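You operate a simulated robot arm through the tools that you are given. There is no shell and no other tool. Be economical: measure what you need, move in short steps, check, and stop when the job is done.

The job below is to be done with a simulated two-armed robot. You get a single attempt, and the scene is never put back.

## Task
Put the tin that says "42" from the right end of the sorting table on the brown wood block there and the tin that says "41" on the front of the small bench. Put the white jar on the right end of the sorting table away on the left end of the long table. Open the table drawer, put the ring gauge with the largest size on its label from the right end of the sorting table in the inside of the table drawer and shut the drawer again. Take the lid off the red-band jar and lay it down on the right end of the sorting table. Take the 32 gauge ring from the right end of the sorting table and leave it on the low shelf under the left bench. The order is free. Set down upright: white jar.
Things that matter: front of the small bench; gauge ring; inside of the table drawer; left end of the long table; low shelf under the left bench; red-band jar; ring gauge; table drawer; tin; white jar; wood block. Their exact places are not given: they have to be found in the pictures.

It is judged by the outcome, as a careful person would: the job done as asked, and still so three seconds after it is handed in. It fails if anything else is knocked over, pushed out of place, dropped, spilled or broken. A push-on lid holds only when it is set on centred and level and pressed home; a screw cap is set on level and turned clockwise until tight.

## Robot
Two 6-joint arms with fingered hands on one trunk, on a base that drives. Base frame: it is fixed to the floor where the robot stands at the start and does not move with it; the origin is under the middle of the robot, x ahead of it, y to its left, z up; the surface under the hand at the start is at about z = 80. Lengths are in cm, angles in degrees, forces in N, time in s.
The left shoulder is at the start at [5, 17, 98.5], the right one opposite. With the tool pointing down near the work surface each hand reaches from about 52 to 78 cm from the robot's upright axis, wherever it stands, measured 20 degrees to its own side. Places, roughly: front of the small bench (62x23 cm) [386, 188, 80]; gauge ring [100, 0, 75]; inside of the table drawer [100, 60, 70]; left end of the long table (30x24 cm) [98, -244, 80]; low shelf under the left bench [550, 220, 30]; red-band jar [100, -25, 75]; ring gauge [75, -25, 75]; table drawer [110, 60, 70]; tin [75, 0, 75]; white jar [75, 0, 75]; wood block [75, 25, 75]. Payload 3.5 kg a hand.
Tool frame (each hand has its own): the origin (TCP) lies between the finger pads and is the grasp point; the fingertips stand 2.6 cm ahead of it; z points along the fingers, y is the line along which they close. The gripper opens to 13.2 cm. The gripper's body begins 7.3 cm behind the TCP. The gripper is a hand of 3 fingers: y runs from the thumb to the fingers, the wrist lies at [0, 0, -23.4] in the tool frame.
Orientation is that of the tool frame in the base frame, as [roll, pitch, yaw] about the fixed x, y, z axes, in that order (R = Rz(yaw) Ry(pitch) Rx(roll)). With the fingers straight down and closing along the base's y, the tool's x points along the base's -x, its y along +y and its z along -z.

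## Interface
- The arms move only by the tool step_arm. It takes "left_targets", "right_targets" or both (then of equal length, played together; a hand with none holds still); each is a list of rows, each a list of 6 numbers: the turn, a rotation vector about the tool's x, y, z in units of 8 degrees (1.0 is 8 degrees), then the shift along the tool's x, y, z in units of 40 mm (1.0 is 40 mm). In form: [[ax, ay, az, x, y, z], ...]. A call has 1 to 12 rows; each row shifts and turns the commanded pose from where the row before left it, along the tool's axes as they then stand. A call with a number of a shift or a turn outside -1 to 1 is refused whole. Rows are played at 5 a second. More than 5 cm and 8.6 degrees between two rows, and nothing of the call is played. A pose out of reach is approached as far as the arm can. The call stops where the force on the tool passes 40 N (or 10 N more than at its start, if that is more) or the arm is blocked; 0.2 s more then pass. In this call time passes only in rows, and 0.2 s behind the last. It gives the time, the measured TCP pose, the force on the tool (base axes), the opening and the grip force at its end, in the units of the frame above (readings bear some noise), with the torque about the TCP (base axes, N m) and any sound that the robot's microphone picked up, and new pictures: "pictures" is both (left out), scene, wrist or none (wrist: the cameras of the hands that moved).
- Cameras (640 x 400 px; columns grow to the right, rows downward): "scene" is now at [4.06, -0.03, 157.99]; the picture's right is [-0.02, -1.00, 0.00], its down [-0.70, 0.02, -0.71] and it looks along [0.71, -0.02, -0.70] (base axes); focal length 290 px, centre (320, 200). "left" rides on the left gripper at [-6.2, 0.3, -9.2] in its tool frame; the picture's right is [-0.05, -1.00, 0.00], its down [0.83, -0.04, -0.56] and it looks along [0.55, -0.03, 0.83] (tool axes); focal length 230 px, centre (320, 200). "right" rides on the right gripper at [6.2, 0.3, -9.2] in its tool frame; the picture's right is [-0.05, 1.00, 0.00], its down [-0.83, -0.04, -0.56] and it looks along [-0.55, -0.03, 0.83] (tool axes); focal length 230 px, centre (320, 200).
- slide_trunk(by): slides the trunk up (or, below 0, down) by that many cm; the arms and the scene camera ride with it, the base frame stays. It gives what a move gives, with no picture.
- drive_base(legs): drives the robot by 1 to 6 legs, each [ahead, left, turn to the left] in cm, cm and degrees, along the robot's own axes; the way and the turn of a leg run together, so that a leg with both is an arc; at most 150 cm and 180 degrees a leg. The arms and the cameras ride along, it lands a little off, and it stops where it bumps. It gives what a move gives, and a new picture of the scene camera.
- finger_targets(finger1, finger2, thumb_bend, hand): sets how far each is bent, from 0 (flat) to 1 (curled in); at 0.3 the hand is open as for a grip, at 0.7 the pads meet at the TCP. One left out holds its place. A second passes; each finger stops where it meets its share of the squeeze, and holds until it gets a number again. It is the only way to open and close the hand. It gives what a move gives, with no picture; readings hold the bend of each and the force on the fingers (four entries, about 0 where the hand has none), thumb and palm.
- turn_head(pan, tilt): turns the head with the scene camera to pan (to the left, within 86 degrees either way) and tilt (down, from -29 to 69), counted from straight ahead of the robot. It gives what a move gives, and a new picture of the scene camera.
- locate(camera, pixels): for up to 12 pixels [column, row] of the newest picture of that camera ("zoom" is the newest enlarged one), the place [x, y, z] in the base frame of the surface seen there, good to about 0.2 cm. No time passes.
- enlarge(camera, box): a new picture of the part [left, top, right, bottom] of that camera's present view, enlarged. No time passes.
- sign_off(): hands the job in; it is judged then, once.

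Work in short steps. Measure before you move; look again where a grasp or a placing could have gone wrong, and mend it. You have 131 turns and 260 pictures in all, those below and enlarged ones among them. Open the grippers and draw the arms clear of the work before you hand the job in, unless the task says otherwise; then end with one line.

The tools are called after "Call:" by a JSON object that holds its "api" and its "payload". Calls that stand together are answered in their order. step_arm: Moves the arms, as the interface text tells. Its arguments: {"type":"object","properties":{"left_targets":{"type":"array"},"right_targets":{"type":"array"},"pictures":{"type":"string","enum":["both","scene","wrist","none"]}},"required":[]} The other tools are called the same way: slide_trunk (by) slides the trunk up or down; finger_targets (finger1, finger2, thumb_bend, hand) moves the fingers one by one; drive_base (legs) drives the base; turn_head (pan, tilt) turns the head that bears the scene camera; locate (camera, pixels) gives the place of the surface under pixels of a picture; enlarge (camera, box) takes an enlarged picture of a part of a camera's view; sign_off () hands the job in.

At the start:

```text
clock: 0.0
left_eef_pos: [62.46, 23.88, 107.18]
left_tool_rot: [-180.0, 0.0, 179.9]
left_contact_force: [0.4, -0.8, 0.6]
left_ft_torque: [-0.01, 0.01, -0.01]
left_width: 13.17
left_gripper_force: 0.0
left_shape: jaw
left_bend: [0.3, 0.3, 0.3]
left_finger forces: [0.1, 0.1, 0.0, 0.1, 0.0, 0.0]
right_eef_pos: [60.75, -30.18, 103.39]
right_tool_rot: [180.0, 0.0, -180.0]
right_contact_force: [0.2, -0.5, 0.3]
right_ft_torque: [-0.01, 0.02, 0.01]
right_width: 13.19
right_gripper_force: 0.1
right_shape: jaw
right_bend: [0.3, 0.3, 0.3]
right_finger forces: [0.1, 0.1, 0.0, 0.0, 0.0, 0.0]
trunk travel left (down, up): [-60.0, 11.0]
robot x, y, heading: [0.38, -0.1, 0.2]
head pan, tilt: [-1.4, 44.5]
```

scene: 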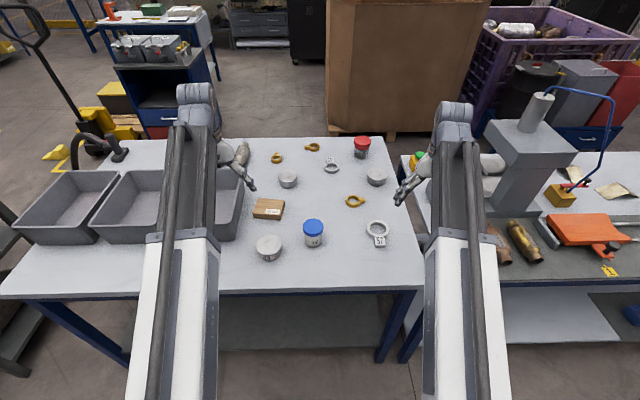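
right: 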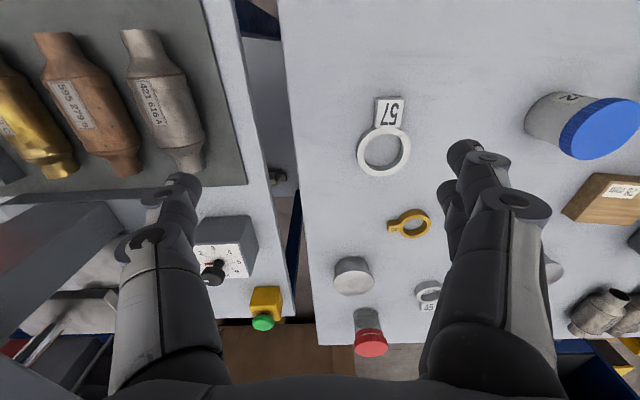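
left: 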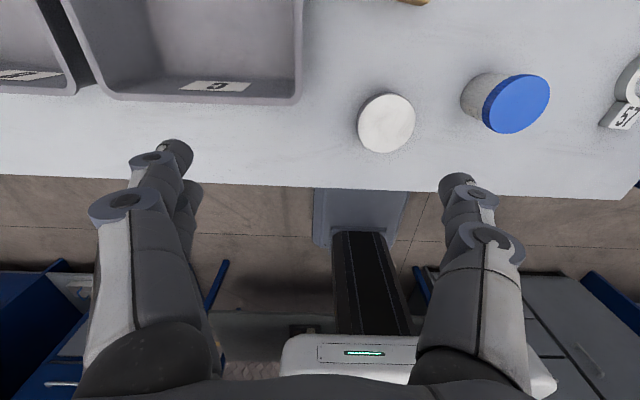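

The scene shows the sorting table with tins, rings, jars around pixels (240-400, 130-260). I enlarge to read the labels and locate the items.

Call:
{"api": "enlarge", "payload": {"camera": "scene", "box": [220, 125, 420, 250]}}

Call:
{"api": "locate", "payload": {"camera": "scene", "pixels": [[269, 242], [288, 177], [376, 175], [268, 206], [314, 226], [378, 229], [355, 200], [331, 164], [362, 142], [313, 147], [277, 158], [330, 240]]}}

Call:
{"api": "enlarge", "payload": {"camera": "right", "box": [300, 80, 640, 360]}}

```text
3.20 times, centred on (320, 188) of scene
```

zoom: 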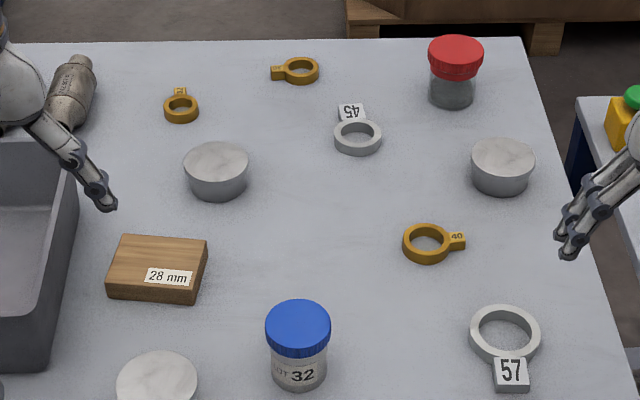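

```text
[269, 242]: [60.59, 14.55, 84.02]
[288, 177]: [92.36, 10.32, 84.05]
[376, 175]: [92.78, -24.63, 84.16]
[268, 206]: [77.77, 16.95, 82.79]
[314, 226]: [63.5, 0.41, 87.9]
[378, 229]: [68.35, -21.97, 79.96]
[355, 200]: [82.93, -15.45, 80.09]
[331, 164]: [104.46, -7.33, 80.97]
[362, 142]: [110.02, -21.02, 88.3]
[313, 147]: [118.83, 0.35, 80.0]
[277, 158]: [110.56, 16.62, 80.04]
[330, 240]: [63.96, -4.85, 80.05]
```

```text
1.43 times, centred on (470, 220) of right
```

zoom: 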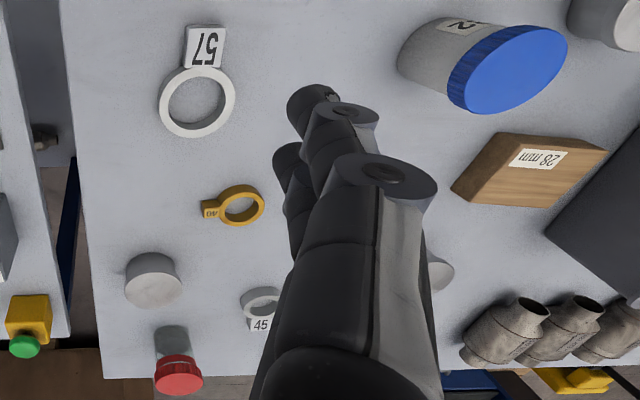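

I zoom on the yellow rings, the tins and the jars to read labels.

Call:
{"api": "enlarge", "payload": {"camera": "scene", "box": [262, 135, 342, 185]}}

Call:
{"api": "enlarge", "payload": {"camera": "scene", "box": [250, 205, 350, 267]}}

Call:
{"api": "enlarge", "payload": {"camera": "scene", "box": [335, 125, 415, 200]}}

Call:
{"api": "turn_head", "payload": {"pan": 0, "tilt": 66}}

```text
8.00 times, centred on (302, 160) of scene
```

zoom: 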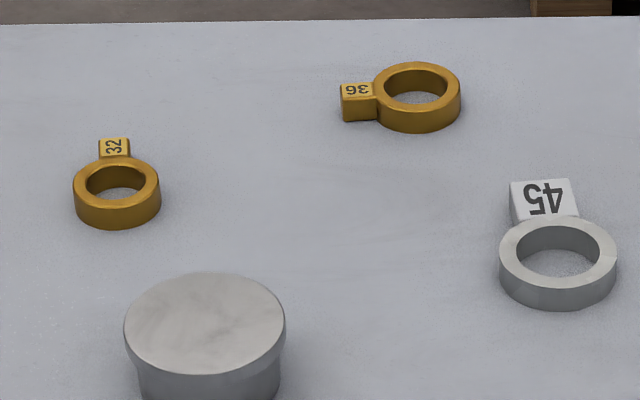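

```text
6.40 times, centred on (300, 236) of scene
```

zoom: 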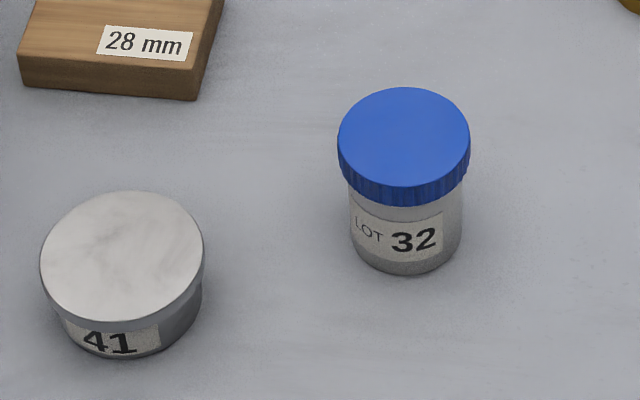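

```text
5.33 times, centred on (375, 162) of scene
```

zoom: 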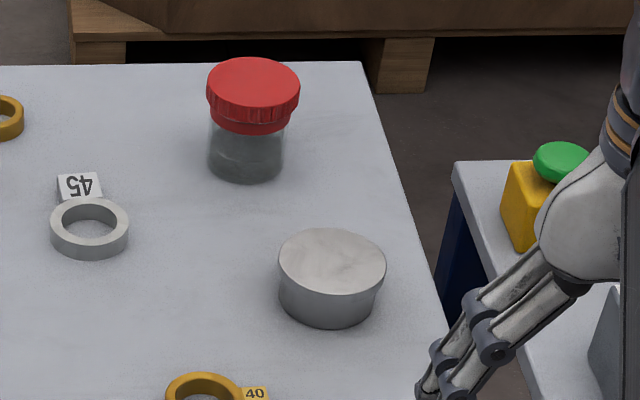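

```text
clock: 0.8
left_eef_pos: [62.47, 24.02, 107.31]
left_tool_rot: [180.0, 0.0, -180.0]
left_contact_force: [-0.4, -0.8, 0.3]
left_ft_torque: [0.01, -0.02, 0.0]
left_width: 13.18
left_gripper_force: 0.0
left_shape: jaw
left_bend: [0.3, 0.3, 0.3]
left_finger forces: [0.0, 0.0, 0.0, 0.0, 0.0, 0.1]
right_eef_pos: [60.74, -30.22, 103.3]
right_tool_rot: [-180.0, 0.0, 180.0]
right_contact_force: [-0.4, -0.2, -0.8]
right_ft_torque: [0.02, -0.03, 0.01]
right_width: 13.21
right_gripper_force: 0.0
right_shape: jaw
right_bend: [0.3, 0.3, 0.3]
right_finger forces: [0.0, 0.1, 0.1, 0.0, 0.0, 0.0]
trunk travel left (down, up): [-60.0, 11.0]
robot x, y, heading: [-0.29, -0.22, -0.0]
head pan, tilt: [0.0, 66.0]
```

scene: 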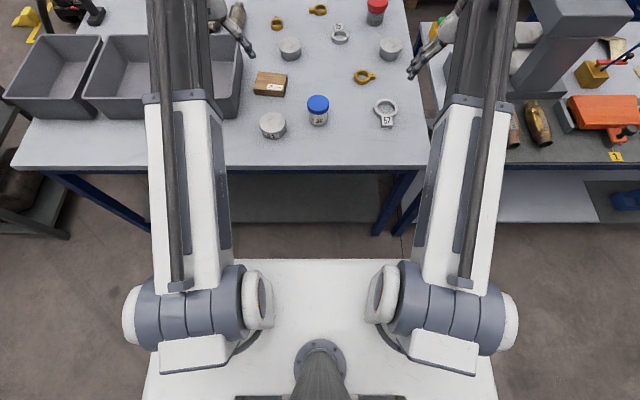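

Tin 41 is at (60.6, 14.5); the jar with the blue lid is the only whitish one. Now I look around with the head for the other places.

Call:
{"api": "turn_head", "payload": {"pan": 50, "tilt": 25}}

Call:
{"api": "turn_head", "payload": {"pan": 0, "tilt": 10}}

Call:
{"api": "turn_head", "payload": {"pan": -55, "tilt": 25}}

```text
clock: 2.0
left_eef_pos: [62.52, 23.95, 107.34]
left_tool_rot: [180.0, 0.0, -180.0]
left_contact_force: [0.4, 0.2, -0.2]
left_ft_torque: [0.01, 0.01, -0.03]
left_width: 13.19
left_gripper_force: 0.0
left_shape: jaw
left_bend: [0.3, 0.3, 0.3]
left_finger forces: [0.0, 0.0, 0.0, 0.0, 0.1, 0.0]
right_eef_pos: [60.67, -30.28, 103.4]
right_tool_rot: [180.0, 0.0, 180.0]
right_contact_force: [0.1, -1.7, 0.2]
right_ft_torque: [0.03, 0.02, 0.03]
right_width: 13.2
right_gripper_force: 0.0
right_shape: jaw
right_bend: [0.3, 0.3, 0.3]
right_finger forces: [0.1, 0.0, 0.0, 0.1, 0.0, 0.0]
trunk travel left (down, up): [-60.0, 11.0]
robot x, y, heading: [-0.01, -0.16, 0.1]
head pan, tilt: [50.0, 25.0]
```

scene: 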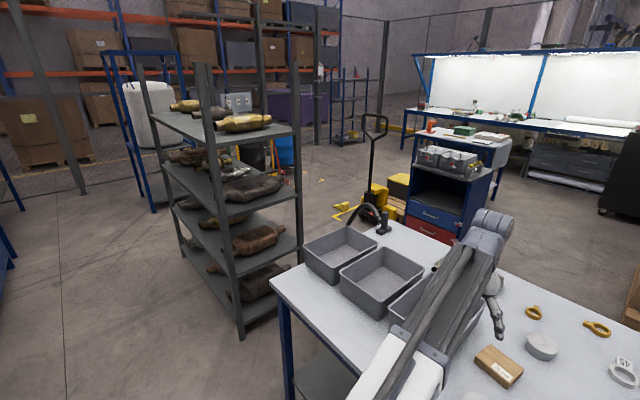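

```text
clock: 3.2
left_eef_pos: [62.57, 23.97, 107.32]
left_tool_rot: [180.0, -0.1, -180.0]
left_contact_force: [0.3, 0.1, 0.1]
left_ft_torque: [0.01, -0.03, 0.01]
left_width: 13.19
left_gripper_force: 0.0
left_shape: jaw
left_bend: [0.3, 0.3, 0.3]
left_finger forces: [0.0, 0.1, 0.0, 0.0, 0.1, 0.0]
right_eef_pos: [60.74, -30.25, 103.31]
right_tool_rot: [179.9, -0.1, 179.9]
right_contact_force: [-0.6, 0.5, -0.3]
right_ft_torque: [0.0, 0.05, 0.03]
right_width: 13.19
right_gripper_force: 0.0
right_shape: jaw
right_bend: [0.3, 0.3, 0.3]
right_finger forces: [0.0, 0.1, 0.0, 0.0, 0.0, 0.0]
trunk travel left (down, up): [-60.0, 11.0]
robot x, y, heading: [0.16, -0.08, 0.1]
head pan, tilt: [0.0, 10.0]
```

scene: 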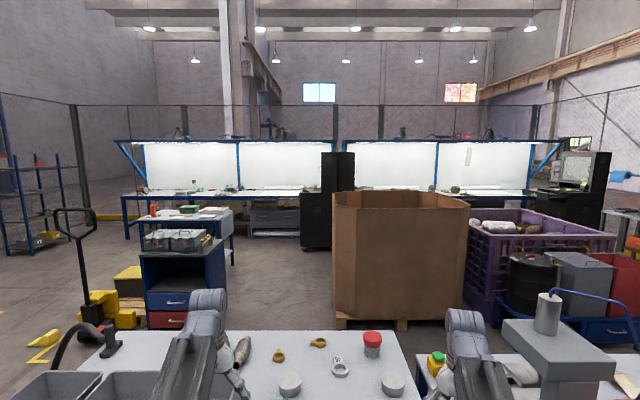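

```text
clock: 4.5
left_eef_pos: [62.39, 23.97, 107.22]
left_tool_rot: [180.0, 0.0, -179.9]
left_contact_force: [0.2, 0.7, 0.7]
left_ft_torque: [0.03, -0.01, 0.0]
left_width: 13.19
left_gripper_force: 0.1
left_shape: jaw
left_bend: [0.3, 0.3, 0.3]
left_finger forces: [0.1, 0.0, 0.0, 0.1, 0.0, 0.0]
right_eef_pos: [60.69, -30.28, 103.5]
right_tool_rot: [-180.0, -0.1, -180.0]
right_contact_force: [0.0, 0.0, -1.3]
right_ft_torque: [-0.01, -0.01, 0.02]
right_width: 13.18
right_gripper_force: 0.0
right_shape: jaw
right_bend: [0.3, 0.3, 0.3]
right_finger forces: [0.1, 0.0, 0.0, 0.0, 0.1, 0.0]
trunk travel left (down, up): [-60.0, 11.0]
robot x, y, heading: [0.29, 0.2, -0.2]
head pan, tilt: [-55.0, 25.0]
```

scene: 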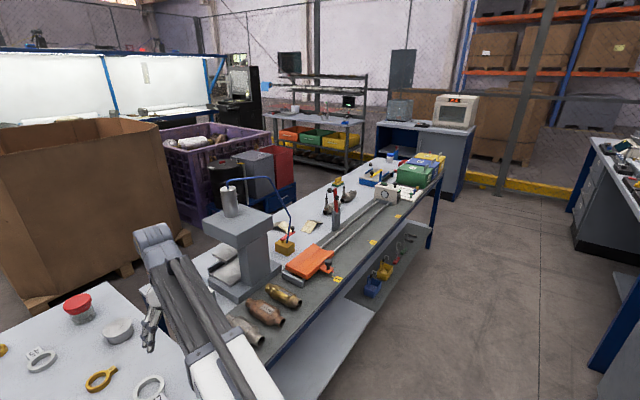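

I locate key landmarks in this view: the long table's ends and free space.

Call:
{"api": "locate", "payload": {"camera": "scene", "pixels": [[410, 190], [380, 165], [440, 160], [365, 182], [350, 195], [415, 175], [375, 210], [395, 160], [330, 180], [350, 170]]}}

Call:
{"api": "enlarge", "payload": {"camera": "scene", "box": [290, 130, 460, 240]}}

Call:
{"api": "turn_head", "payload": {"pan": 25, "tilt": 15}}

```text
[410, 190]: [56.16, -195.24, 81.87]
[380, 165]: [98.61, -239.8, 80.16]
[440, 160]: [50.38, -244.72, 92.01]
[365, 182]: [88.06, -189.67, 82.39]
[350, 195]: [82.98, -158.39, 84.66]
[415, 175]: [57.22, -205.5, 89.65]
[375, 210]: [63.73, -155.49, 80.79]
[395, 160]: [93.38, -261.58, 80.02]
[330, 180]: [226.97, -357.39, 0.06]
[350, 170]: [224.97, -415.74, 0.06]
```

```text
3.64 times, centred on (375, 185) of scene
```

zoom: 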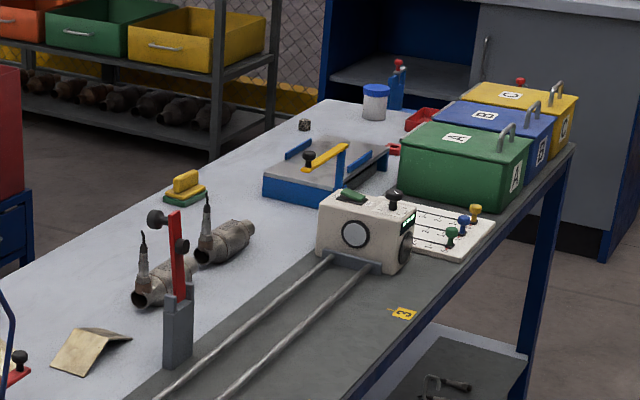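

```text
clock: 6.0
left_eef_pos: [62.49, 24.01, 107.25]
left_tool_rot: [180.0, 0.0, 180.0]
left_contact_force: [0.6, 0.7, 0.0]
left_ft_torque: [-0.01, 0.02, 0.02]
left_width: 13.2
left_gripper_force: 0.0
left_shape: jaw
left_bend: [0.3, 0.3, 0.3]
left_finger forces: [0.0, 0.0, 0.0, 0.0, 0.0, 0.0]
right_eef_pos: [60.7, -30.25, 103.44]
right_tool_rot: [-180.0, -0.1, 180.0]
right_contact_force: [0.8, -0.3, -0.4]
right_ft_torque: [-0.02, -0.01, -0.02]
right_width: 13.21
right_gripper_force: 0.1
right_shape: jaw
right_bend: [0.3, 0.3, 0.3]
right_finger forces: [0.0, 0.0, 0.0, 0.0, 0.1, 0.1]
trunk travel left (down, up): [-60.0, 11.0]
robot x, y, heading: [-0.16, 0.08, 0.1]
head pan, tilt: [25.0, 15.0]
```

scene: 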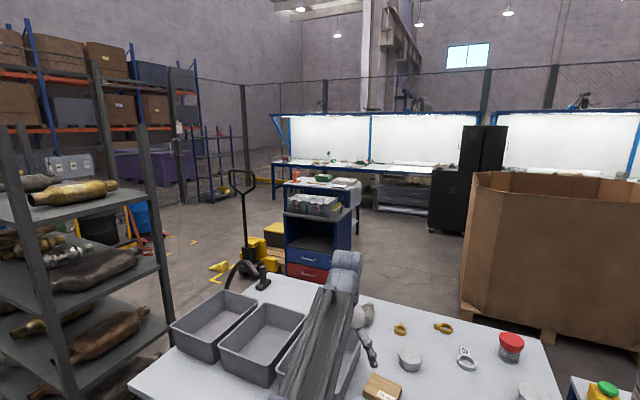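

The small bench stands behind, the long bench with light boxes farther. I measure obstacles: rack at left, pallet jack, cardboard box, cart, table corners.

Call:
{"api": "locate", "payload": {"camera": "scene", "pixels": [[162, 355], [130, 398], [275, 275], [232, 292], [262, 280], [318, 281], [465, 300], [460, 215], [560, 330], [284, 276], [218, 266], [131, 275]]}}

Call:
{"api": "locate", "payload": {"camera": "scene", "pixels": [[325, 183], [352, 187], [310, 182], [290, 212], [345, 250], [290, 168], [275, 198], [410, 204], [405, 212], [240, 195], [544, 345], [131, 390]]}}

Call:
{"api": "enlarge", "payload": {"camera": "scene", "box": [260, 150, 450, 280]}}

```text
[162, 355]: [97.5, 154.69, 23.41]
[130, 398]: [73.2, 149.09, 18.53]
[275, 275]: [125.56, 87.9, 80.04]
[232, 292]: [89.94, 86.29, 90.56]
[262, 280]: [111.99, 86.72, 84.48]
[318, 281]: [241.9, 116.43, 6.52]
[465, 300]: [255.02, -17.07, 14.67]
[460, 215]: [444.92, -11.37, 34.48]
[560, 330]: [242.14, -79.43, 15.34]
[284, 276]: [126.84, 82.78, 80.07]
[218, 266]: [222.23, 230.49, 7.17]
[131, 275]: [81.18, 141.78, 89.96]
```

```text
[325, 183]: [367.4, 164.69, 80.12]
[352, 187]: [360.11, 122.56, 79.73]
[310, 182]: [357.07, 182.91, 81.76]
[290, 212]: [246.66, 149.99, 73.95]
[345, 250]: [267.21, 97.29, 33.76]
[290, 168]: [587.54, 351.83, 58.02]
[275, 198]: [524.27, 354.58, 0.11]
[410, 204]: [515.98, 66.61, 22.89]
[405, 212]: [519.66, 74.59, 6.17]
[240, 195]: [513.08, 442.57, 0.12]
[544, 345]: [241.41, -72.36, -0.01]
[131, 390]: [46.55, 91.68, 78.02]
```

```text
3.08 times, centred on (355, 215) of scene
```

zoom: 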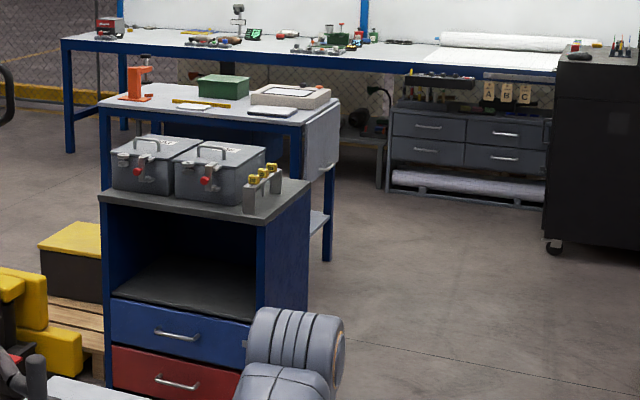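

I need the robot's own footprint, so I look straight down and measure the base plate edges.

Call:
{"api": "turn_head", "payload": {"pan": 0, "tilt": 69}}

Call:
{"api": "locate", "payload": {"camera": "scene", "pixels": [[320, 245], [240, 245], [150, 395], [490, 395], [400, 245], [320, 180], [300, 200], [360, 170], [320, 300]]}}

```text
clock: 7.2
left_eef_pos: [62.52, 24.02, 107.18]
left_tool_rot: [-180.0, 0.1, 180.0]
left_contact_force: [-0.9, 0.2, -0.6]
left_ft_torque: [0.0, -0.04, -0.01]
left_width: 13.17
left_gripper_force: 0.1
left_shape: jaw
left_bend: [0.3, 0.3, 0.3]
left_finger forces: [0.1, 0.0, 0.1, 0.0, 0.0, 0.0]
right_eef_pos: [60.72, -30.24, 103.32]
right_tool_rot: [180.0, 0.0, 180.0]
right_contact_force: [-1.1, 0.2, -0.4]
right_ft_torque: [0.02, -0.01, -0.02]
right_width: 13.19
right_gripper_force: 0.0
right_shape: jaw
right_bend: [0.3, 0.3, 0.3]
right_finger forces: [0.0, 0.0, 0.1, 0.1, 0.1, 0.0]
trunk travel left (down, up): [-60.0, 11.0]
robot x, y, heading: [-0.41, 0.01, 0.0]
head pan, tilt: [0.0, 68.8]
```

scene: 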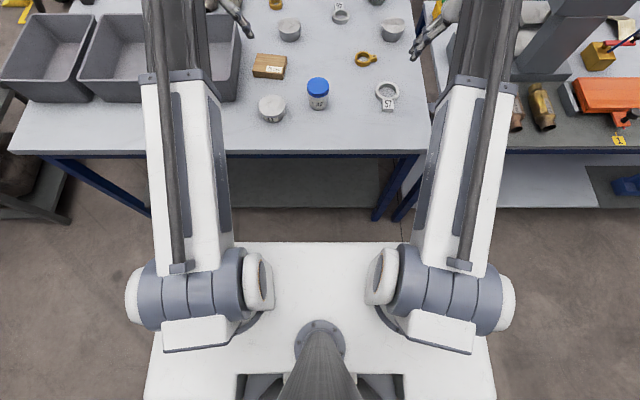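

```text
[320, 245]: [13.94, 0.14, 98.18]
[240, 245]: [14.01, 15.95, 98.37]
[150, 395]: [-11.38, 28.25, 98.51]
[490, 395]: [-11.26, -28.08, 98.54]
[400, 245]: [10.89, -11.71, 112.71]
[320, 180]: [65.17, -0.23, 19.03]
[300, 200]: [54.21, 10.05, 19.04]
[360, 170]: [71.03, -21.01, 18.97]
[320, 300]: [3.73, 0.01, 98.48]
```

The base plate spans y ±28, and the table is x 47–127, y −33–90. I start with the blue-capped white jar: measure its rim (cap around (318,86)) and tins.

Call:
{"api": "enlarge", "payload": {"camera": "scene", "box": [250, 50, 410, 150]}}

Call:
{"api": "locate", "payload": {"camera": "scene", "pixels": [[308, 86], [328, 86], [318, 79], [318, 93], [318, 86], [260, 107], [285, 107], [272, 96], [272, 115], [387, 91], [388, 105], [387, 82]]}}

```text
4.00 times, centred on (330, 100) of scene
```

zoom: 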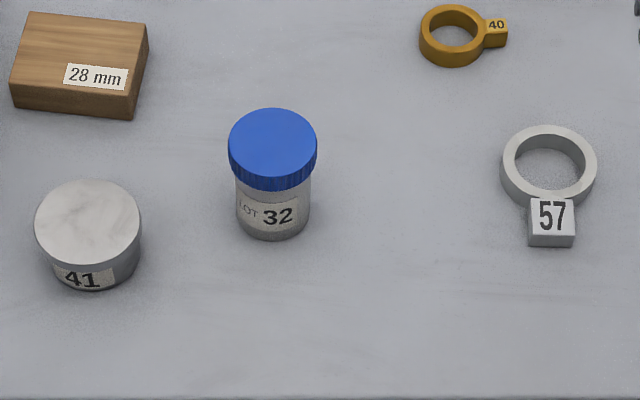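

```text
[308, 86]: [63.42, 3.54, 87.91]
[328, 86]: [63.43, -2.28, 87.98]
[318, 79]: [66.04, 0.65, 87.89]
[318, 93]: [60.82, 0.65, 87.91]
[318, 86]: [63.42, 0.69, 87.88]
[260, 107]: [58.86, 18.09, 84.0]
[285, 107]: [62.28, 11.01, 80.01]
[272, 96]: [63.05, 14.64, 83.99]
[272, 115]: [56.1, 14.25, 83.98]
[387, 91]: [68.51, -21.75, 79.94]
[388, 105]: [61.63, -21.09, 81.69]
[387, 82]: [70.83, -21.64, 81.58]
```

The jar centre is (63.4, 0.6), top 87.9. I bring the right hand above it, the left hand a bit aside.

Call:
{"api": "step_arm", "payload": {"right_targets": [[0, 0, 0, -0.1, 0.96, 0], [0, 0, 0, -0.1, 0.96, 0], [0, 0, 0, -0.1, 0.96, 0], [0, 0, 0, -0.1, 0.96, 0], [0, 0, 0, -0.1, 0.96, 0], [0, 0, 0, -0.1, 0.96, 0], [0, 0, 0, -0.07, 0.96, 0.3], [0, 0, 0, 0, 0.97, 0.3]], "left_targets": [[0, 0, 0, 0, 1, 0], [0, 0, 0, 0, 1, 0], [0, 0, 0, 0, 1, 0], [0, 0, 0, 0, 0, 0], [0, 0, 0, 0, 0, 0], [0, 0, 0, 0, 0, 0], [0, 0, 0, 0, 0, 0], [0, 0, 0, 0, 0, 0]], "pictures": "both"}}

```text
clock: 9.0
left_eef_pos: [62.58, 35.95, 107.26]
left_tool_rot: [180.0, 0.0, -180.0]
left_contact_force: [0.0, 0.1, 0.9]
left_ft_torque: [0.03, 0.03, 0.02]
left_width: 13.18
left_gripper_force: 0.0
left_shape: jaw
left_bend: [0.3, 0.3, 0.3]
left_finger forces: [0.0, 0.0, 0.0, 0.0, 0.0, 0.0]
right_eef_pos: [63.26, 0.72, 101.12]
right_tool_rot: [-179.9, -0.1, -180.0]
right_contact_force: [-0.4, -0.8, 0.6]
right_ft_torque: [0.01, 0.0, -0.02]
right_width: 13.2
right_gripper_force: 0.0
right_shape: jaw
right_bend: [0.3, 0.3, 0.3]
right_finger forces: [0.0, 0.0, 0.1, 0.1, 0.0, 0.0]
trunk travel left (down, up): [-60.0, 11.0]
robot x, y, heading: [-0.12, 0.18, -0.0]
head pan, tilt: [0.0, 68.8]
```

scene: 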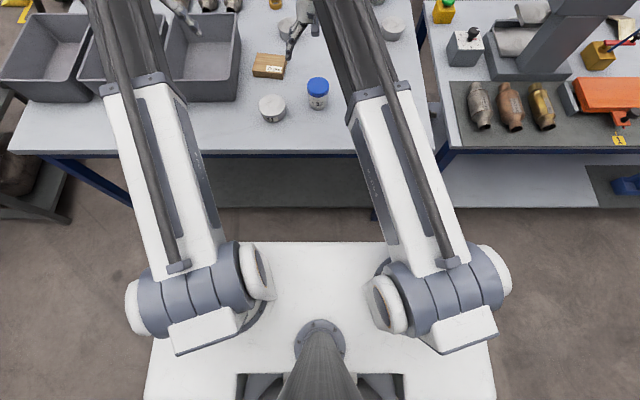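
right: 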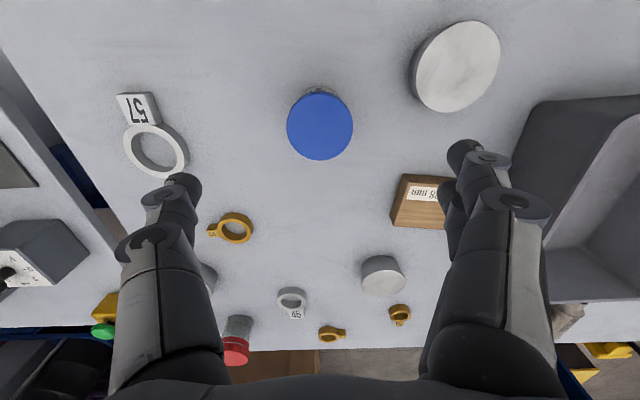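
left: 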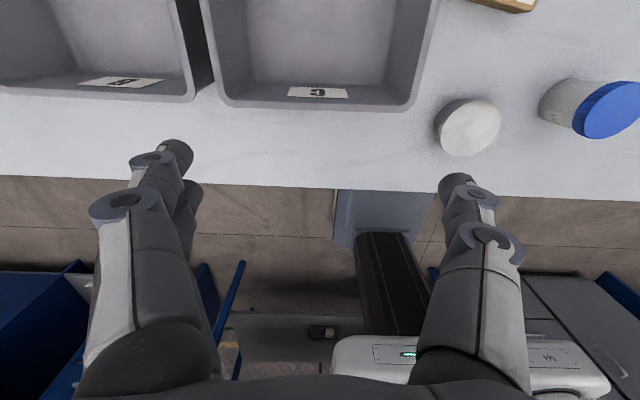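

The left wrist camera sees my own base from ahead (white body near (470,360)); I measure its footprint, useful for driving. Also the hand is over the jar, so I descend.

Call:
{"api": "locate", "payload": {"camera": "left", "pixels": [[335, 350], [600, 372], [345, 210], [420, 220], [385, 300], [30, 300], [590, 330], [210, 300], [380, 250], [290, 255]]}}

Call:
{"api": "step_arm", "payload": {"right_targets": [[0, 0, 0, 0, 0, 1], [0, 0, 0, 0, 0, 1], [0, 0, 0, 0, 0, 1], [0, 0, 0, 0, 0, 1], [0, 0, 0, 0, 0, 0.4]], "pictures": "wrist"}}

```text
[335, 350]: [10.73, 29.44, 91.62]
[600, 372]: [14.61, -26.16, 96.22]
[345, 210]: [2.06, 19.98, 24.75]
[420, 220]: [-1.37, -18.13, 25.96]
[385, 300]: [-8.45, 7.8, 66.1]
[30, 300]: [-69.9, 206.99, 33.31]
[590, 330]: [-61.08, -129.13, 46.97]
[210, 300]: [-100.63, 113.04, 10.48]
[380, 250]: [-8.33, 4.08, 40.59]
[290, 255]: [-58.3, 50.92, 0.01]
```

```text
clock: 10.2
left_eef_pos: [62.47, 35.85, 107.35]
left_tool_rot: [180.0, 0.0, 180.0]
left_contact_force: [-0.1, 0.1, -0.5]
left_ft_torque: [0.02, 0.01, 0.01]
left_width: 13.19
left_gripper_force: 0.0
left_shape: jaw
left_bend: [0.3, 0.3, 0.3]
left_finger forces: [0.0, 0.0, 0.1, 0.0, 0.0, 0.0]
right_eef_pos: [63.35, 0.32, 83.22]
right_tool_rot: [-180.0, 0.0, 180.0]
right_contact_force: [0.7, 0.0, 0.3]
right_ft_torque: [-0.01, 0.02, -0.02]
right_width: 13.17
right_gripper_force: 0.1
right_shape: jaw
right_bend: [0.3, 0.3, 0.3]
right_finger forces: [0.1, 0.1, 0.0, 0.1, 0.1, 0.0]
trunk travel left (down, up): [-60.0, 11.0]
robot x, y, heading: [-0.08, 0.1, -0.2]
head pan, tilt: [0.0, 68.8]
```

right: 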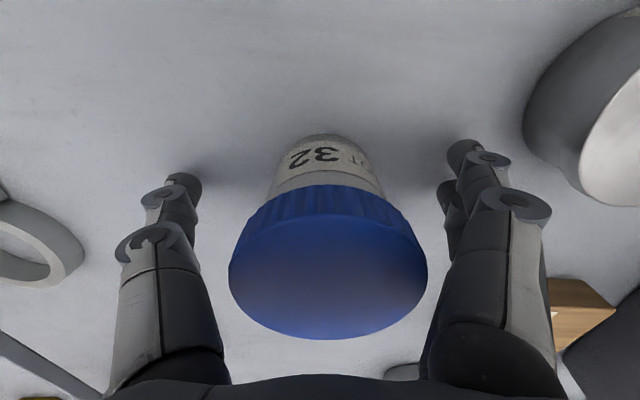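

Jar sits between the fingers at (320,200); I close the right hand.

Call:
{"api": "finger_targets", "payload": {"hand": "right", "finger1": 0.7, "finger2": 0.7, "thumb_bend": 0.7}}

Call:
{"api": "step_arm", "payload": {"right_targets": [[0, 0, 0, 0, 0, -1], [0, 0, 0, 0, 0, -1], [0, 0, 0, 0, 0, -1], [0, 0, 0, 0, 0, -1], [0, 0, 0, 0, 0, -1]], "pictures": "wrist"}}

```text
clock: 11.2
left_eef_pos: [62.65, 35.95, 107.33]
left_tool_rot: [180.0, -0.1, 180.0]
left_contact_force: [0.4, 0.0, 1.0]
left_ft_torque: [-0.01, -0.02, -0.03]
left_width: 13.2
left_gripper_force: 0.1
left_shape: jaw
left_bend: [0.3, 0.3, 0.3]
left_finger forces: [0.1, 0.0, 0.0, 0.0, 0.0, 0.0]
right_eef_pos: [63.17, 0.36, 83.3]
right_tool_rot: [-180.0, 0.1, 179.9]
right_contact_force: [-0.2, 0.6, -0.6]
right_ft_torque: [-0.01, 0.02, 0.0]
right_width: 4.76
right_gripper_force: 19.0
right_shape: fingers
right_bend: [0.57, 0.54, 0.6]
right_finger forces: [8.5, 10.3, 0.1, 0.0, 19.1, 0.1]
trunk travel left (down, up): [-60.0, 11.0]
robot x, y, heading: [0.21, -0.3, 0.1]
head pan, tilt: [0.0, 68.8]
```

```text
clock: 12.4
left_eef_pos: [62.64, 35.86, 107.22]
left_tool_rot: [179.9, -0.1, 179.9]
left_contact_force: [-0.1, -0.4, 0.1]
left_ft_torque: [-0.01, 0.0, -0.01]
left_width: 13.19
left_gripper_force: 0.1
left_shape: jaw
left_bend: [0.3, 0.3, 0.3]
left_finger forces: [0.1, 0.1, 0.1, 0.0, 0.1, 0.0]
right_eef_pos: [63.52, 0.46, 103.48]
right_tool_rot: [180.0, 0.1, 180.0]
right_contact_force: [0.0, 0.0, -0.1]
right_ft_torque: [0.01, 0.01, -0.02]
right_width: 4.77
right_gripper_force: 19.4
right_shape: fingers
right_bend: [0.57, 0.54, 0.6]
right_finger forces: [8.5, 10.3, 0.1, 0.0, 19.0, 0.0]
trunk travel left (down, up): [-60.0, 11.0]
robot x, y, heading: [0.09, -0.27, 0.2]
head pan, tilt: [0.0, 68.8]
```

right: 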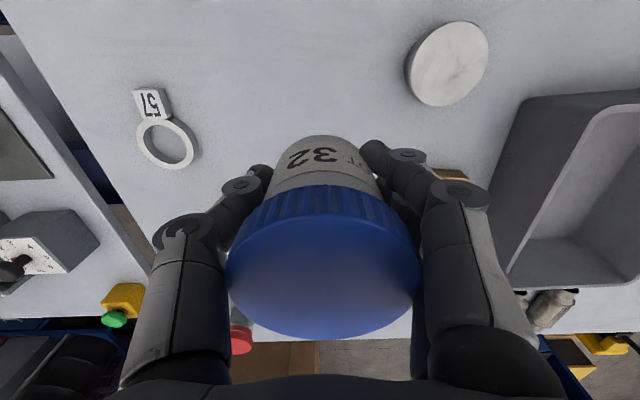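

Jar is held (19 N). Before driving right I measure obstacles along the long table and behind me.

Call:
{"api": "turn_head", "payload": {"pan": -84, "tilt": 32}}

Call:
{"api": "locate", "payload": {"camera": "scene", "pixels": [[560, 150], [530, 250], [600, 330], [480, 180], [250, 120], [200, 260], [230, 100], [560, 350], [420, 160], [320, 170], [490, 120], [160, 170]]}}

```text
clock: 14.0
left_eef_pos: [62.66, 36.02, 107.26]
left_tool_rot: [180.0, -0.1, 179.9]
left_contact_force: [-0.2, 0.4, 0.1]
left_ft_torque: [-0.02, -0.01, 0.0]
left_width: 13.19
left_gripper_force: 0.0
left_shape: jaw
left_bend: [0.3, 0.3, 0.3]
left_finger forces: [0.0, 0.0, 0.0, 0.0, 0.0, 0.1]
right_eef_pos: [63.39, 0.41, 103.37]
right_tool_rot: [-180.0, -0.1, 180.0]
right_contact_force: [0.4, 0.6, -0.9]
right_ft_torque: [0.02, 0.02, 0.0]
right_width: 4.78
right_gripper_force: 18.9
right_shape: fingers
right_bend: [0.57, 0.54, 0.6]
right_finger forces: [8.5, 10.2, 0.0, 0.0, 18.9, 0.0]
trunk travel left (down, up): [-60.0, 11.0]
robot x, y, heading: [-0.2, 0.18, -0.1]
head pan, tilt: [-84.0, 32.0]
```

scene: 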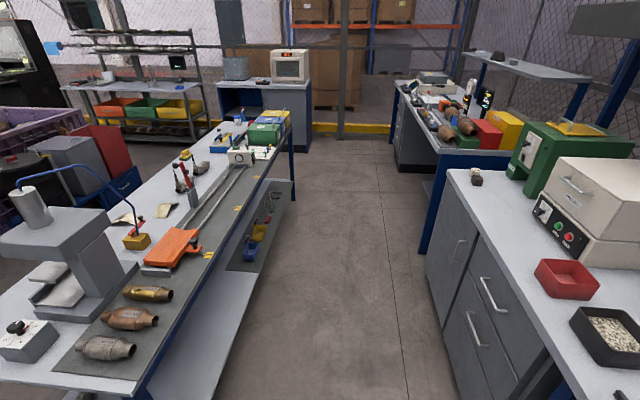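

```text
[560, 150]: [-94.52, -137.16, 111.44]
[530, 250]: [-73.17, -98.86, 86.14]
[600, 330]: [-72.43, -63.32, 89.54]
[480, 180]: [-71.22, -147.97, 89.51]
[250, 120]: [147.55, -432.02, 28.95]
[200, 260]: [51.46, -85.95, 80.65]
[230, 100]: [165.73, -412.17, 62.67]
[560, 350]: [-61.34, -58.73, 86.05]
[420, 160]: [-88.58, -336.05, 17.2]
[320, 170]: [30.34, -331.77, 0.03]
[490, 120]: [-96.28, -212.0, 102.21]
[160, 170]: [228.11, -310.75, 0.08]
```

The aisle between the long table (x 47) and counters (x −61) is free, and the far end of the long table is open. I tuck the left hand in, back up a little and turn right 90°.

Call:
{"api": "step_arm", "payload": {"left_targets": [[0, 0, 0, 1, -1, 0], [0, 0, 0, 1, -1, 0]], "pictures": "none"}}

Call:
{"api": "drive_base", "payload": {"legs": [[-9, 0, 0], [0, 0, -90]]}}

```text
refused: row 1 steps farther than a row can; nothing moved
```

```text
clock: 18.9
left_eef_pos: [28.5, -61.63, 107.24]
left_tool_rot: [-180.0, 0.0, 91.5]
left_contact_force: [-0.8, 0.0, 0.7]
left_ft_torque: [0.01, 0.0, -0.03]
left_width: 13.2
left_gripper_force: 0.0
left_shape: jaw
left_bend: [0.3, 0.3, 0.3]
left_finger forces: [0.1, 0.0, 0.1, 0.0, 0.0, 0.0]
right_eef_pos: [-6.81, -63.41, 103.4]
right_tool_rot: [180.0, 0.0, 91.4]
right_contact_force: [0.5, -0.5, -0.2]
right_ft_torque: [0.02, -0.02, 0.02]
right_width: 4.75
right_gripper_force: 18.3
right_shape: fingers
right_bend: [0.57, 0.54, 0.6]
right_finger forces: [7.9, 10.5, 0.0, 0.0, 18.6, 0.0]
trunk travel left (down, up): [-60.0, 11.0]
robot x, y, heading: [-9.04, -0.56, -88.5]
head pan, tilt: [-84.0, 32.0]
```

scene: 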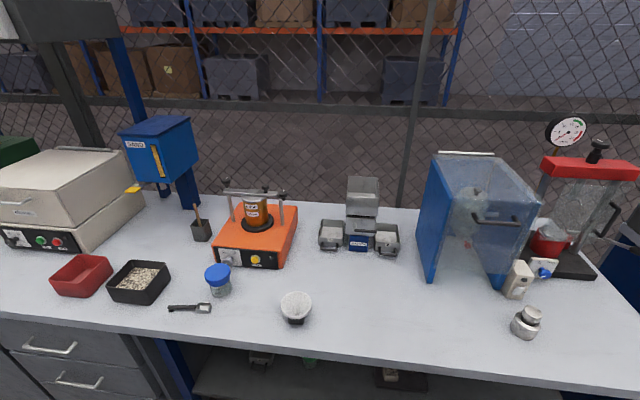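

Now facing down the aisle (robot at (−9,−0.6), heading −88.5). I look ahead and drive about 300 cm in two legs.

Call:
{"api": "turn_head", "payload": {"pan": 0, "tilt": 30}}

Call:
{"api": "drive_base", "payload": {"legs": [[148, 0, -1.5], [100, 0, 0]]}}

```text
clock: 20.4
left_eef_pos: [28.63, -61.62, 107.13]
left_tool_rot: [179.9, 0.0, 91.5]
left_contact_force: [-0.4, 0.5, -0.3]
left_ft_torque: [0.03, 0.0, -0.04]
left_width: 13.2
left_gripper_force: 0.1
left_shape: jaw
left_bend: [0.3, 0.3, 0.3]
left_finger forces: [0.0, 0.1, 0.0, 0.0, 0.0, 0.0]
right_eef_pos: [-6.95, -63.45, 103.38]
right_tool_rot: [180.0, 0.0, 91.5]
right_contact_force: [0.0, 0.3, -0.1]
right_ft_torque: [-0.02, 0.01, 0.0]
right_width: 4.74
right_gripper_force: 18.3
right_shape: fingers
right_bend: [0.57, 0.54, 0.6]
right_finger forces: [8.0, 10.4, 0.0, 0.0, 18.6, 0.0]
trunk travel left (down, up): [-60.0, 11.0]
robot x, y, heading: [-8.86, -0.11, -88.4]
head pan, tilt: [0.0, 30.0]
```

scene: 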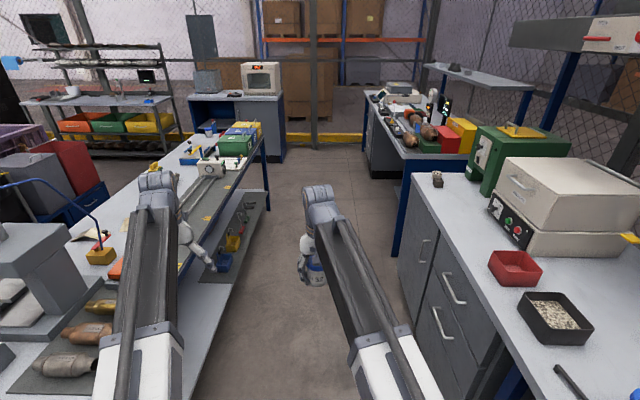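

```text
clock: 32.5
left_eef_pos: [30.13, -309.26, 107.24]
left_tool_rot: [-179.9, 0.0, 90.6]
left_contact_force: [0.4, -0.8, 0.8]
left_ft_torque: [0.0, 0.05, -0.02]
left_width: 13.19
left_gripper_force: 0.1
left_shape: jaw
left_bend: [0.3, 0.3, 0.3]
left_finger forces: [0.1, 0.0, 0.1, 0.1, 0.1, 0.0]
right_eef_pos: [-5.43, -310.52, 103.41]
right_tool_rot: [-180.0, 0.0, 90.5]
right_contact_force: [0.1, 1.0, -0.5]
right_ft_torque: [-0.01, 0.03, 0.0]
right_width: 4.77
right_gripper_force: 18.0
right_shape: fingers
right_bend: [0.57, 0.54, 0.6]
right_finger forces: [7.9, 10.5, 0.0, 0.1, 18.5, 0.1]
trunk travel left (down, up): [-60.0, 11.0]
robot x, y, heading: [-6.46, -246.82, -89.6]
head pan, tilt: [0.0, 30.0]
```

scene: 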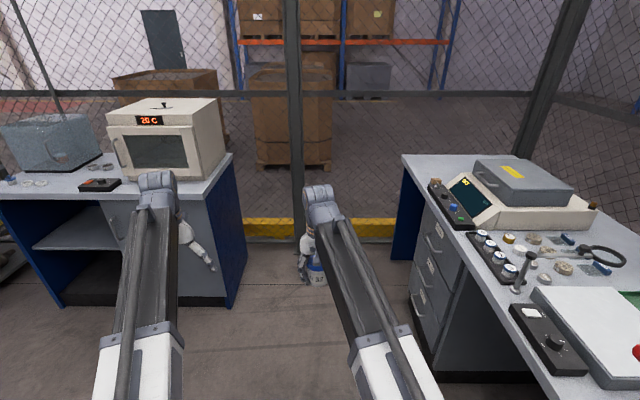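

I measure the microwave bench's edge and the yellow rail to know the turning room.

Call:
{"api": "locate", "payload": {"camera": "scene", "pixels": [[60, 195], [205, 192], [235, 300], [420, 320], [410, 170], [265, 245], [130, 300]]}}

Call:
{"api": "turn_head", "payload": {"pan": 75, "tilt": 35}}

```text
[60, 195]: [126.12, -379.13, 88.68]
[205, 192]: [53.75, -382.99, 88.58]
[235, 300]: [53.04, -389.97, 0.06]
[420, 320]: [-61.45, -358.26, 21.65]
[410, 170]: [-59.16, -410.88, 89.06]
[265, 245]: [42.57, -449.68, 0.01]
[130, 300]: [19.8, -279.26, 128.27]
```

```text
clock: 34.0
left_eef_pos: [30.03, -309.33, 107.24]
left_tool_rot: [180.0, 0.0, 90.5]
left_contact_force: [0.2, -1.2, 0.7]
left_ft_torque: [0.02, -0.03, -0.02]
left_width: 13.18
left_gripper_force: 0.1
left_shape: jaw
left_bend: [0.3, 0.3, 0.3]
left_finger forces: [0.0, 0.1, 0.0, 0.0, 0.0, 0.1]
right_eef_pos: [-5.46, -310.34, 103.37]
right_tool_rot: [180.0, 0.0, 90.5]
right_contact_force: [0.3, 0.7, -0.5]
right_ft_torque: [0.0, -0.01, 0.01]
right_width: 4.75
right_gripper_force: 18.0
right_shape: fingers
right_bend: [0.57, 0.54, 0.6]
right_finger forces: [7.8, 10.6, 0.0, 0.0, 18.4, 0.0]
trunk travel left (down, up): [-60.0, 11.0]
robot x, y, heading: [-6.2, -247.24, -89.5]
head pan, tilt: [75.0, 35.0]
```

scene: 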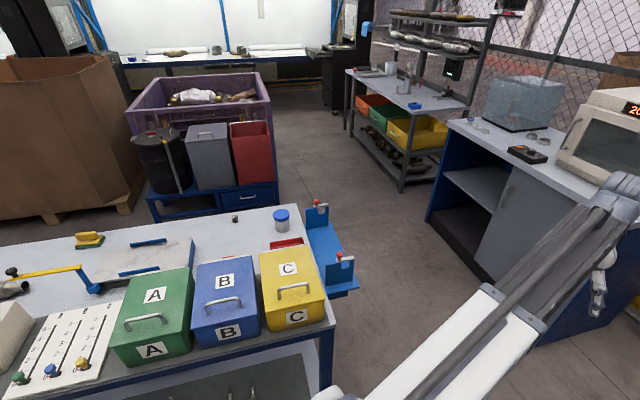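

The end region shows a small knob (235,218), existing blue-capped jar (281,218), red dish (290,243), and free surface near (215,240). I measure these.

Call:
{"api": "locate", "payload": {"camera": "scene", "pixels": [[235, 219], [281, 212], [288, 244], [215, 240], [230, 258], [255, 232], [298, 207], [310, 235], [345, 290], [228, 245], [180, 240], [270, 250]]}}

Call:
{"api": "enlarge", "payload": {"camera": "scene", "box": [150, 180, 370, 320]}}

```text
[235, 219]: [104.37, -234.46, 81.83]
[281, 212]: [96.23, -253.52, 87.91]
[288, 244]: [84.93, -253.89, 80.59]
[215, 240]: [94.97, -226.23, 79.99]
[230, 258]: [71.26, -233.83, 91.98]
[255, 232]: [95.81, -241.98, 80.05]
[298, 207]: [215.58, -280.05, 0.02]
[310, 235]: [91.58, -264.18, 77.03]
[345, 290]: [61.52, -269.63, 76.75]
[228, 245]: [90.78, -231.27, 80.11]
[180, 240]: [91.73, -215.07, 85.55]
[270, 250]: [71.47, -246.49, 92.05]
```

```text
2.86 times, centred on (260, 250) of scene
```

zoom: 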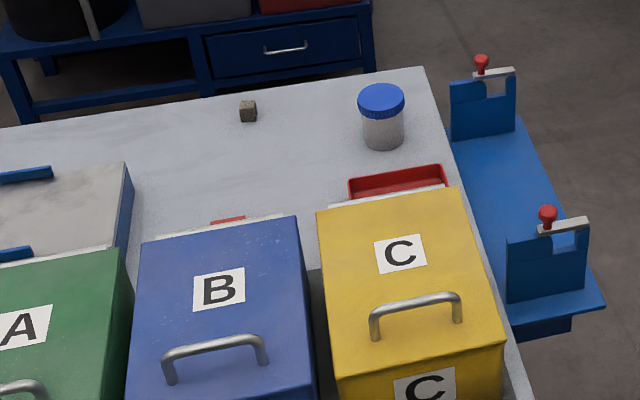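

I check my own base front with the left wrist camera, now unobstructed, and raise the trunk for clearance.

Call:
{"api": "enlarge", "payload": {"camera": "left", "box": [0, 0, 640, 400]}}

Call:
{"api": "slide_trunk", "payload": {"by": 8}}

```text
1.00 times, centred on (320, 200) of left (not enlarged: the box is as wide or as high as the picture)
```

zoom: 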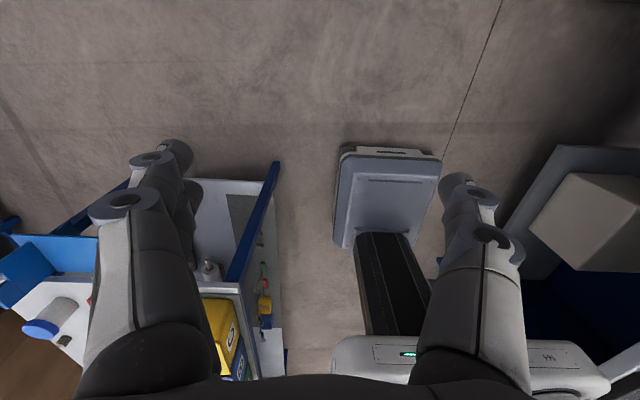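

```text
clock: 35.1
left_eef_pos: [30.0, -309.22, 115.29]
left_tool_rot: [179.9, 0.0, 90.6]
left_contact_force: [0.4, -0.5, 0.0]
left_ft_torque: [-0.01, 0.03, -0.03]
left_width: 13.16
left_gripper_force: 0.1
left_shape: jaw
left_bend: [0.3, 0.3, 0.3]
left_finger forces: [0.1, 0.0, 0.0, 0.0, 0.0, 0.1]
right_eef_pos: [-5.44, -310.5, 111.43]
right_tool_rot: [180.0, 0.0, 90.6]
right_contact_force: [-0.2, 0.0, -1.1]
right_ft_torque: [0.04, 0.03, 0.01]
right_width: 4.77
right_gripper_force: 18.4
right_shape: fingers
right_bend: [0.57, 0.54, 0.6]
right_finger forces: [7.8, 10.5, 0.0, 0.1, 18.5, 0.0]
trunk travel left (down, up): [-68.0, 3.0]
robot x, y, heading: [-6.55, -246.71, -89.5]
head pan, tilt: [75.0, 35.0]
```

The base is a compact box at (335–440, 145–245); I measure it.

Call:
{"api": "locate", "payload": {"camera": "zoom", "pixels": [[385, 148], [385, 158], [345, 155], [432, 165], [385, 240], [340, 240], [425, 240]]}}

```text
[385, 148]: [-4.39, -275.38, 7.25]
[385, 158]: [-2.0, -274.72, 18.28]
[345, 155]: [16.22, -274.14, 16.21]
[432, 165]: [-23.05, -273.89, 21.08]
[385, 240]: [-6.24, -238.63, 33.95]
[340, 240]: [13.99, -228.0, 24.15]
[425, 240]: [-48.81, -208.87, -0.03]
```

Base front is 28 ahead of the axis, half-width ~21. I turn to face the long table, shift left 17 and drive ahead 22.5 to reach spot (90,−240).

Call:
{"api": "drive_base", "payload": {"legs": [[0, 0, 89.5], [0, 17, 0]]}}

Call:
{"api": "turn_head", "payload": {"pan": -10, "tilt": 55}}

```text
clock: 40.4
left_eef_pos: [56.2, -193.62, 115.3]
left_tool_rot: [-179.9, 0.0, -179.9]
left_contact_force: [0.4, 0.1, 0.1]
left_ft_torque: [-0.04, -0.01, -0.01]
left_width: 13.2
left_gripper_force: 0.1
left_shape: jaw
left_bend: [0.3, 0.3, 0.3]
left_finger forces: [0.0, 0.0, 0.0, 0.0, 0.0, 0.0]
right_eef_pos: [57.04, -229.04, 111.37]
right_tool_rot: [-179.9, 0.1, -179.9]
right_contact_force: [-0.5, -0.2, 0.2]
right_ft_torque: [-0.04, 0.01, -0.02]
right_width: 4.75
right_gripper_force: 18.0
right_shape: fingers
right_bend: [0.57, 0.54, 0.6]
right_finger forces: [7.3, 10.6, 0.1, 0.0, 18.0, 0.0]
trunk travel left (down, up): [-68.0, 3.0]
robot x, y, heading: [-6.43, -229.53, -0.2]
head pan, tilt: [75.0, 35.0]
```

scene: 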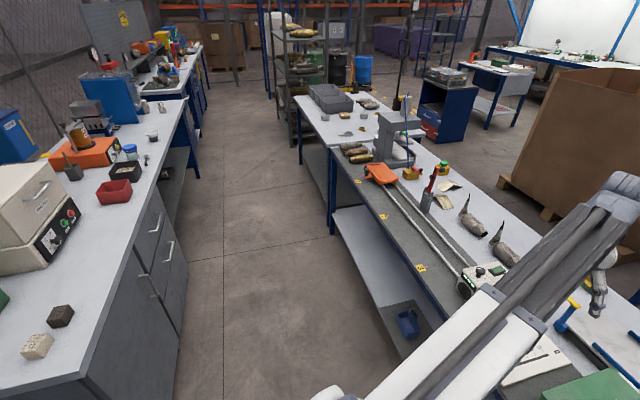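

```text
clock: 42.0
left_eef_pos: [56.11, -193.75, 115.16]
left_tool_rot: [-179.9, 0.0, -180.0]
left_contact_force: [0.1, 0.5, -0.3]
left_ft_torque: [0.0, 0.03, 0.01]
left_width: 13.17
left_gripper_force: 0.0
left_shape: jaw
left_bend: [0.3, 0.3, 0.3]
left_finger forces: [0.0, 0.0, 0.1, 0.0, 0.1, 0.0]
right_eef_pos: [57.08, -229.19, 111.37]
right_tool_rot: [180.0, -0.1, 179.9]
right_contact_force: [0.4, 0.1, -1.0]
right_ft_torque: [-0.01, 0.03, 0.01]
right_width: 4.71
right_gripper_force: 18.1
right_shape: fingers
right_bend: [0.57, 0.54, 0.6]
right_finger forces: [7.4, 10.6, 0.1, 0.0, 18.1, 0.0]
trunk travel left (down, up): [-68.0, 3.0]
robot x, y, heading: [-6.36, -229.17, 0.2]
head pan, tilt: [-10.0, 55.0]
```

scene: 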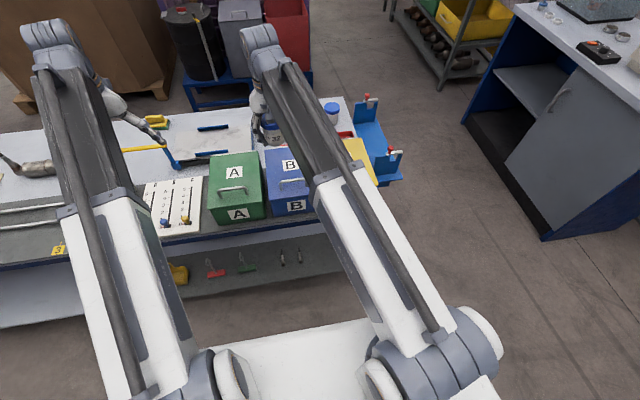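

I check the table edge and lower shelf depth in front here before driving ahead.

Call:
{"api": "locate", "payload": {"camera": "scene", "pixels": [[200, 240], [240, 228], [200, 300], [300, 272], [330, 232], [265, 212], [327, 105], [300, 130]]}}

Call:
{"api": "drive_base", "payload": {"legs": [[20, 0, 0]]}}

```text
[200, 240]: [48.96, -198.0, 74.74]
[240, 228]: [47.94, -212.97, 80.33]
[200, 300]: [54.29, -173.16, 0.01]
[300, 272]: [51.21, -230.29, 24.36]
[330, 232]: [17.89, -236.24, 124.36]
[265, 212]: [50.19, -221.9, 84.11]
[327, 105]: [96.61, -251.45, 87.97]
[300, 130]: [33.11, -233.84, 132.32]
```

```text
clock: 43.6
left_eef_pos: [76.16, -193.59, 115.2]
left_tool_rot: [180.0, -0.1, -179.9]
left_contact_force: [0.1, 0.4, 0.1]
left_ft_torque: [-0.02, 0.0, 0.0]
left_width: 13.18
left_gripper_force: 0.0
left_shape: jaw
left_bend: [0.3, 0.3, 0.3]
left_finger forces: [0.0, 0.0, 0.0, 0.0, 0.1, 0.1]
right_eef_pos: [77.12, -229.12, 111.32]
right_tool_rot: [180.0, -0.1, -179.8]
right_contact_force: [0.6, 1.0, -0.9]
right_ft_torque: [-0.02, 0.02, 0.02]
right_width: 4.72
right_gripper_force: 18.3
right_shape: fingers
right_bend: [0.57, 0.54, 0.6]
right_finger forces: [7.3, 10.6, 0.1, 0.0, 18.1, 0.0]
trunk travel left (down, up): [-68.0, 3.0]
robot x, y, heading: [13.78, -229.62, 0.2]
head pan, tilt: [-10.0, 55.0]
```

scene: 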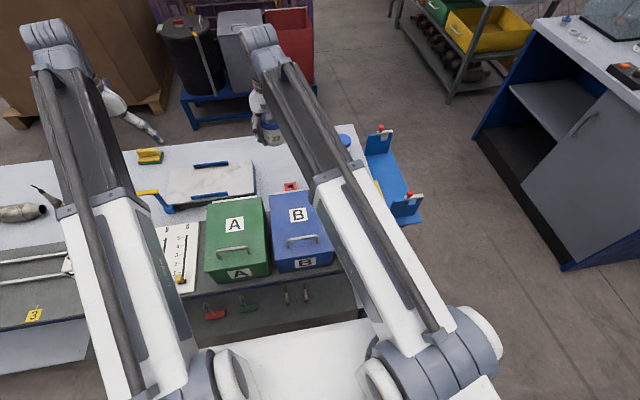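

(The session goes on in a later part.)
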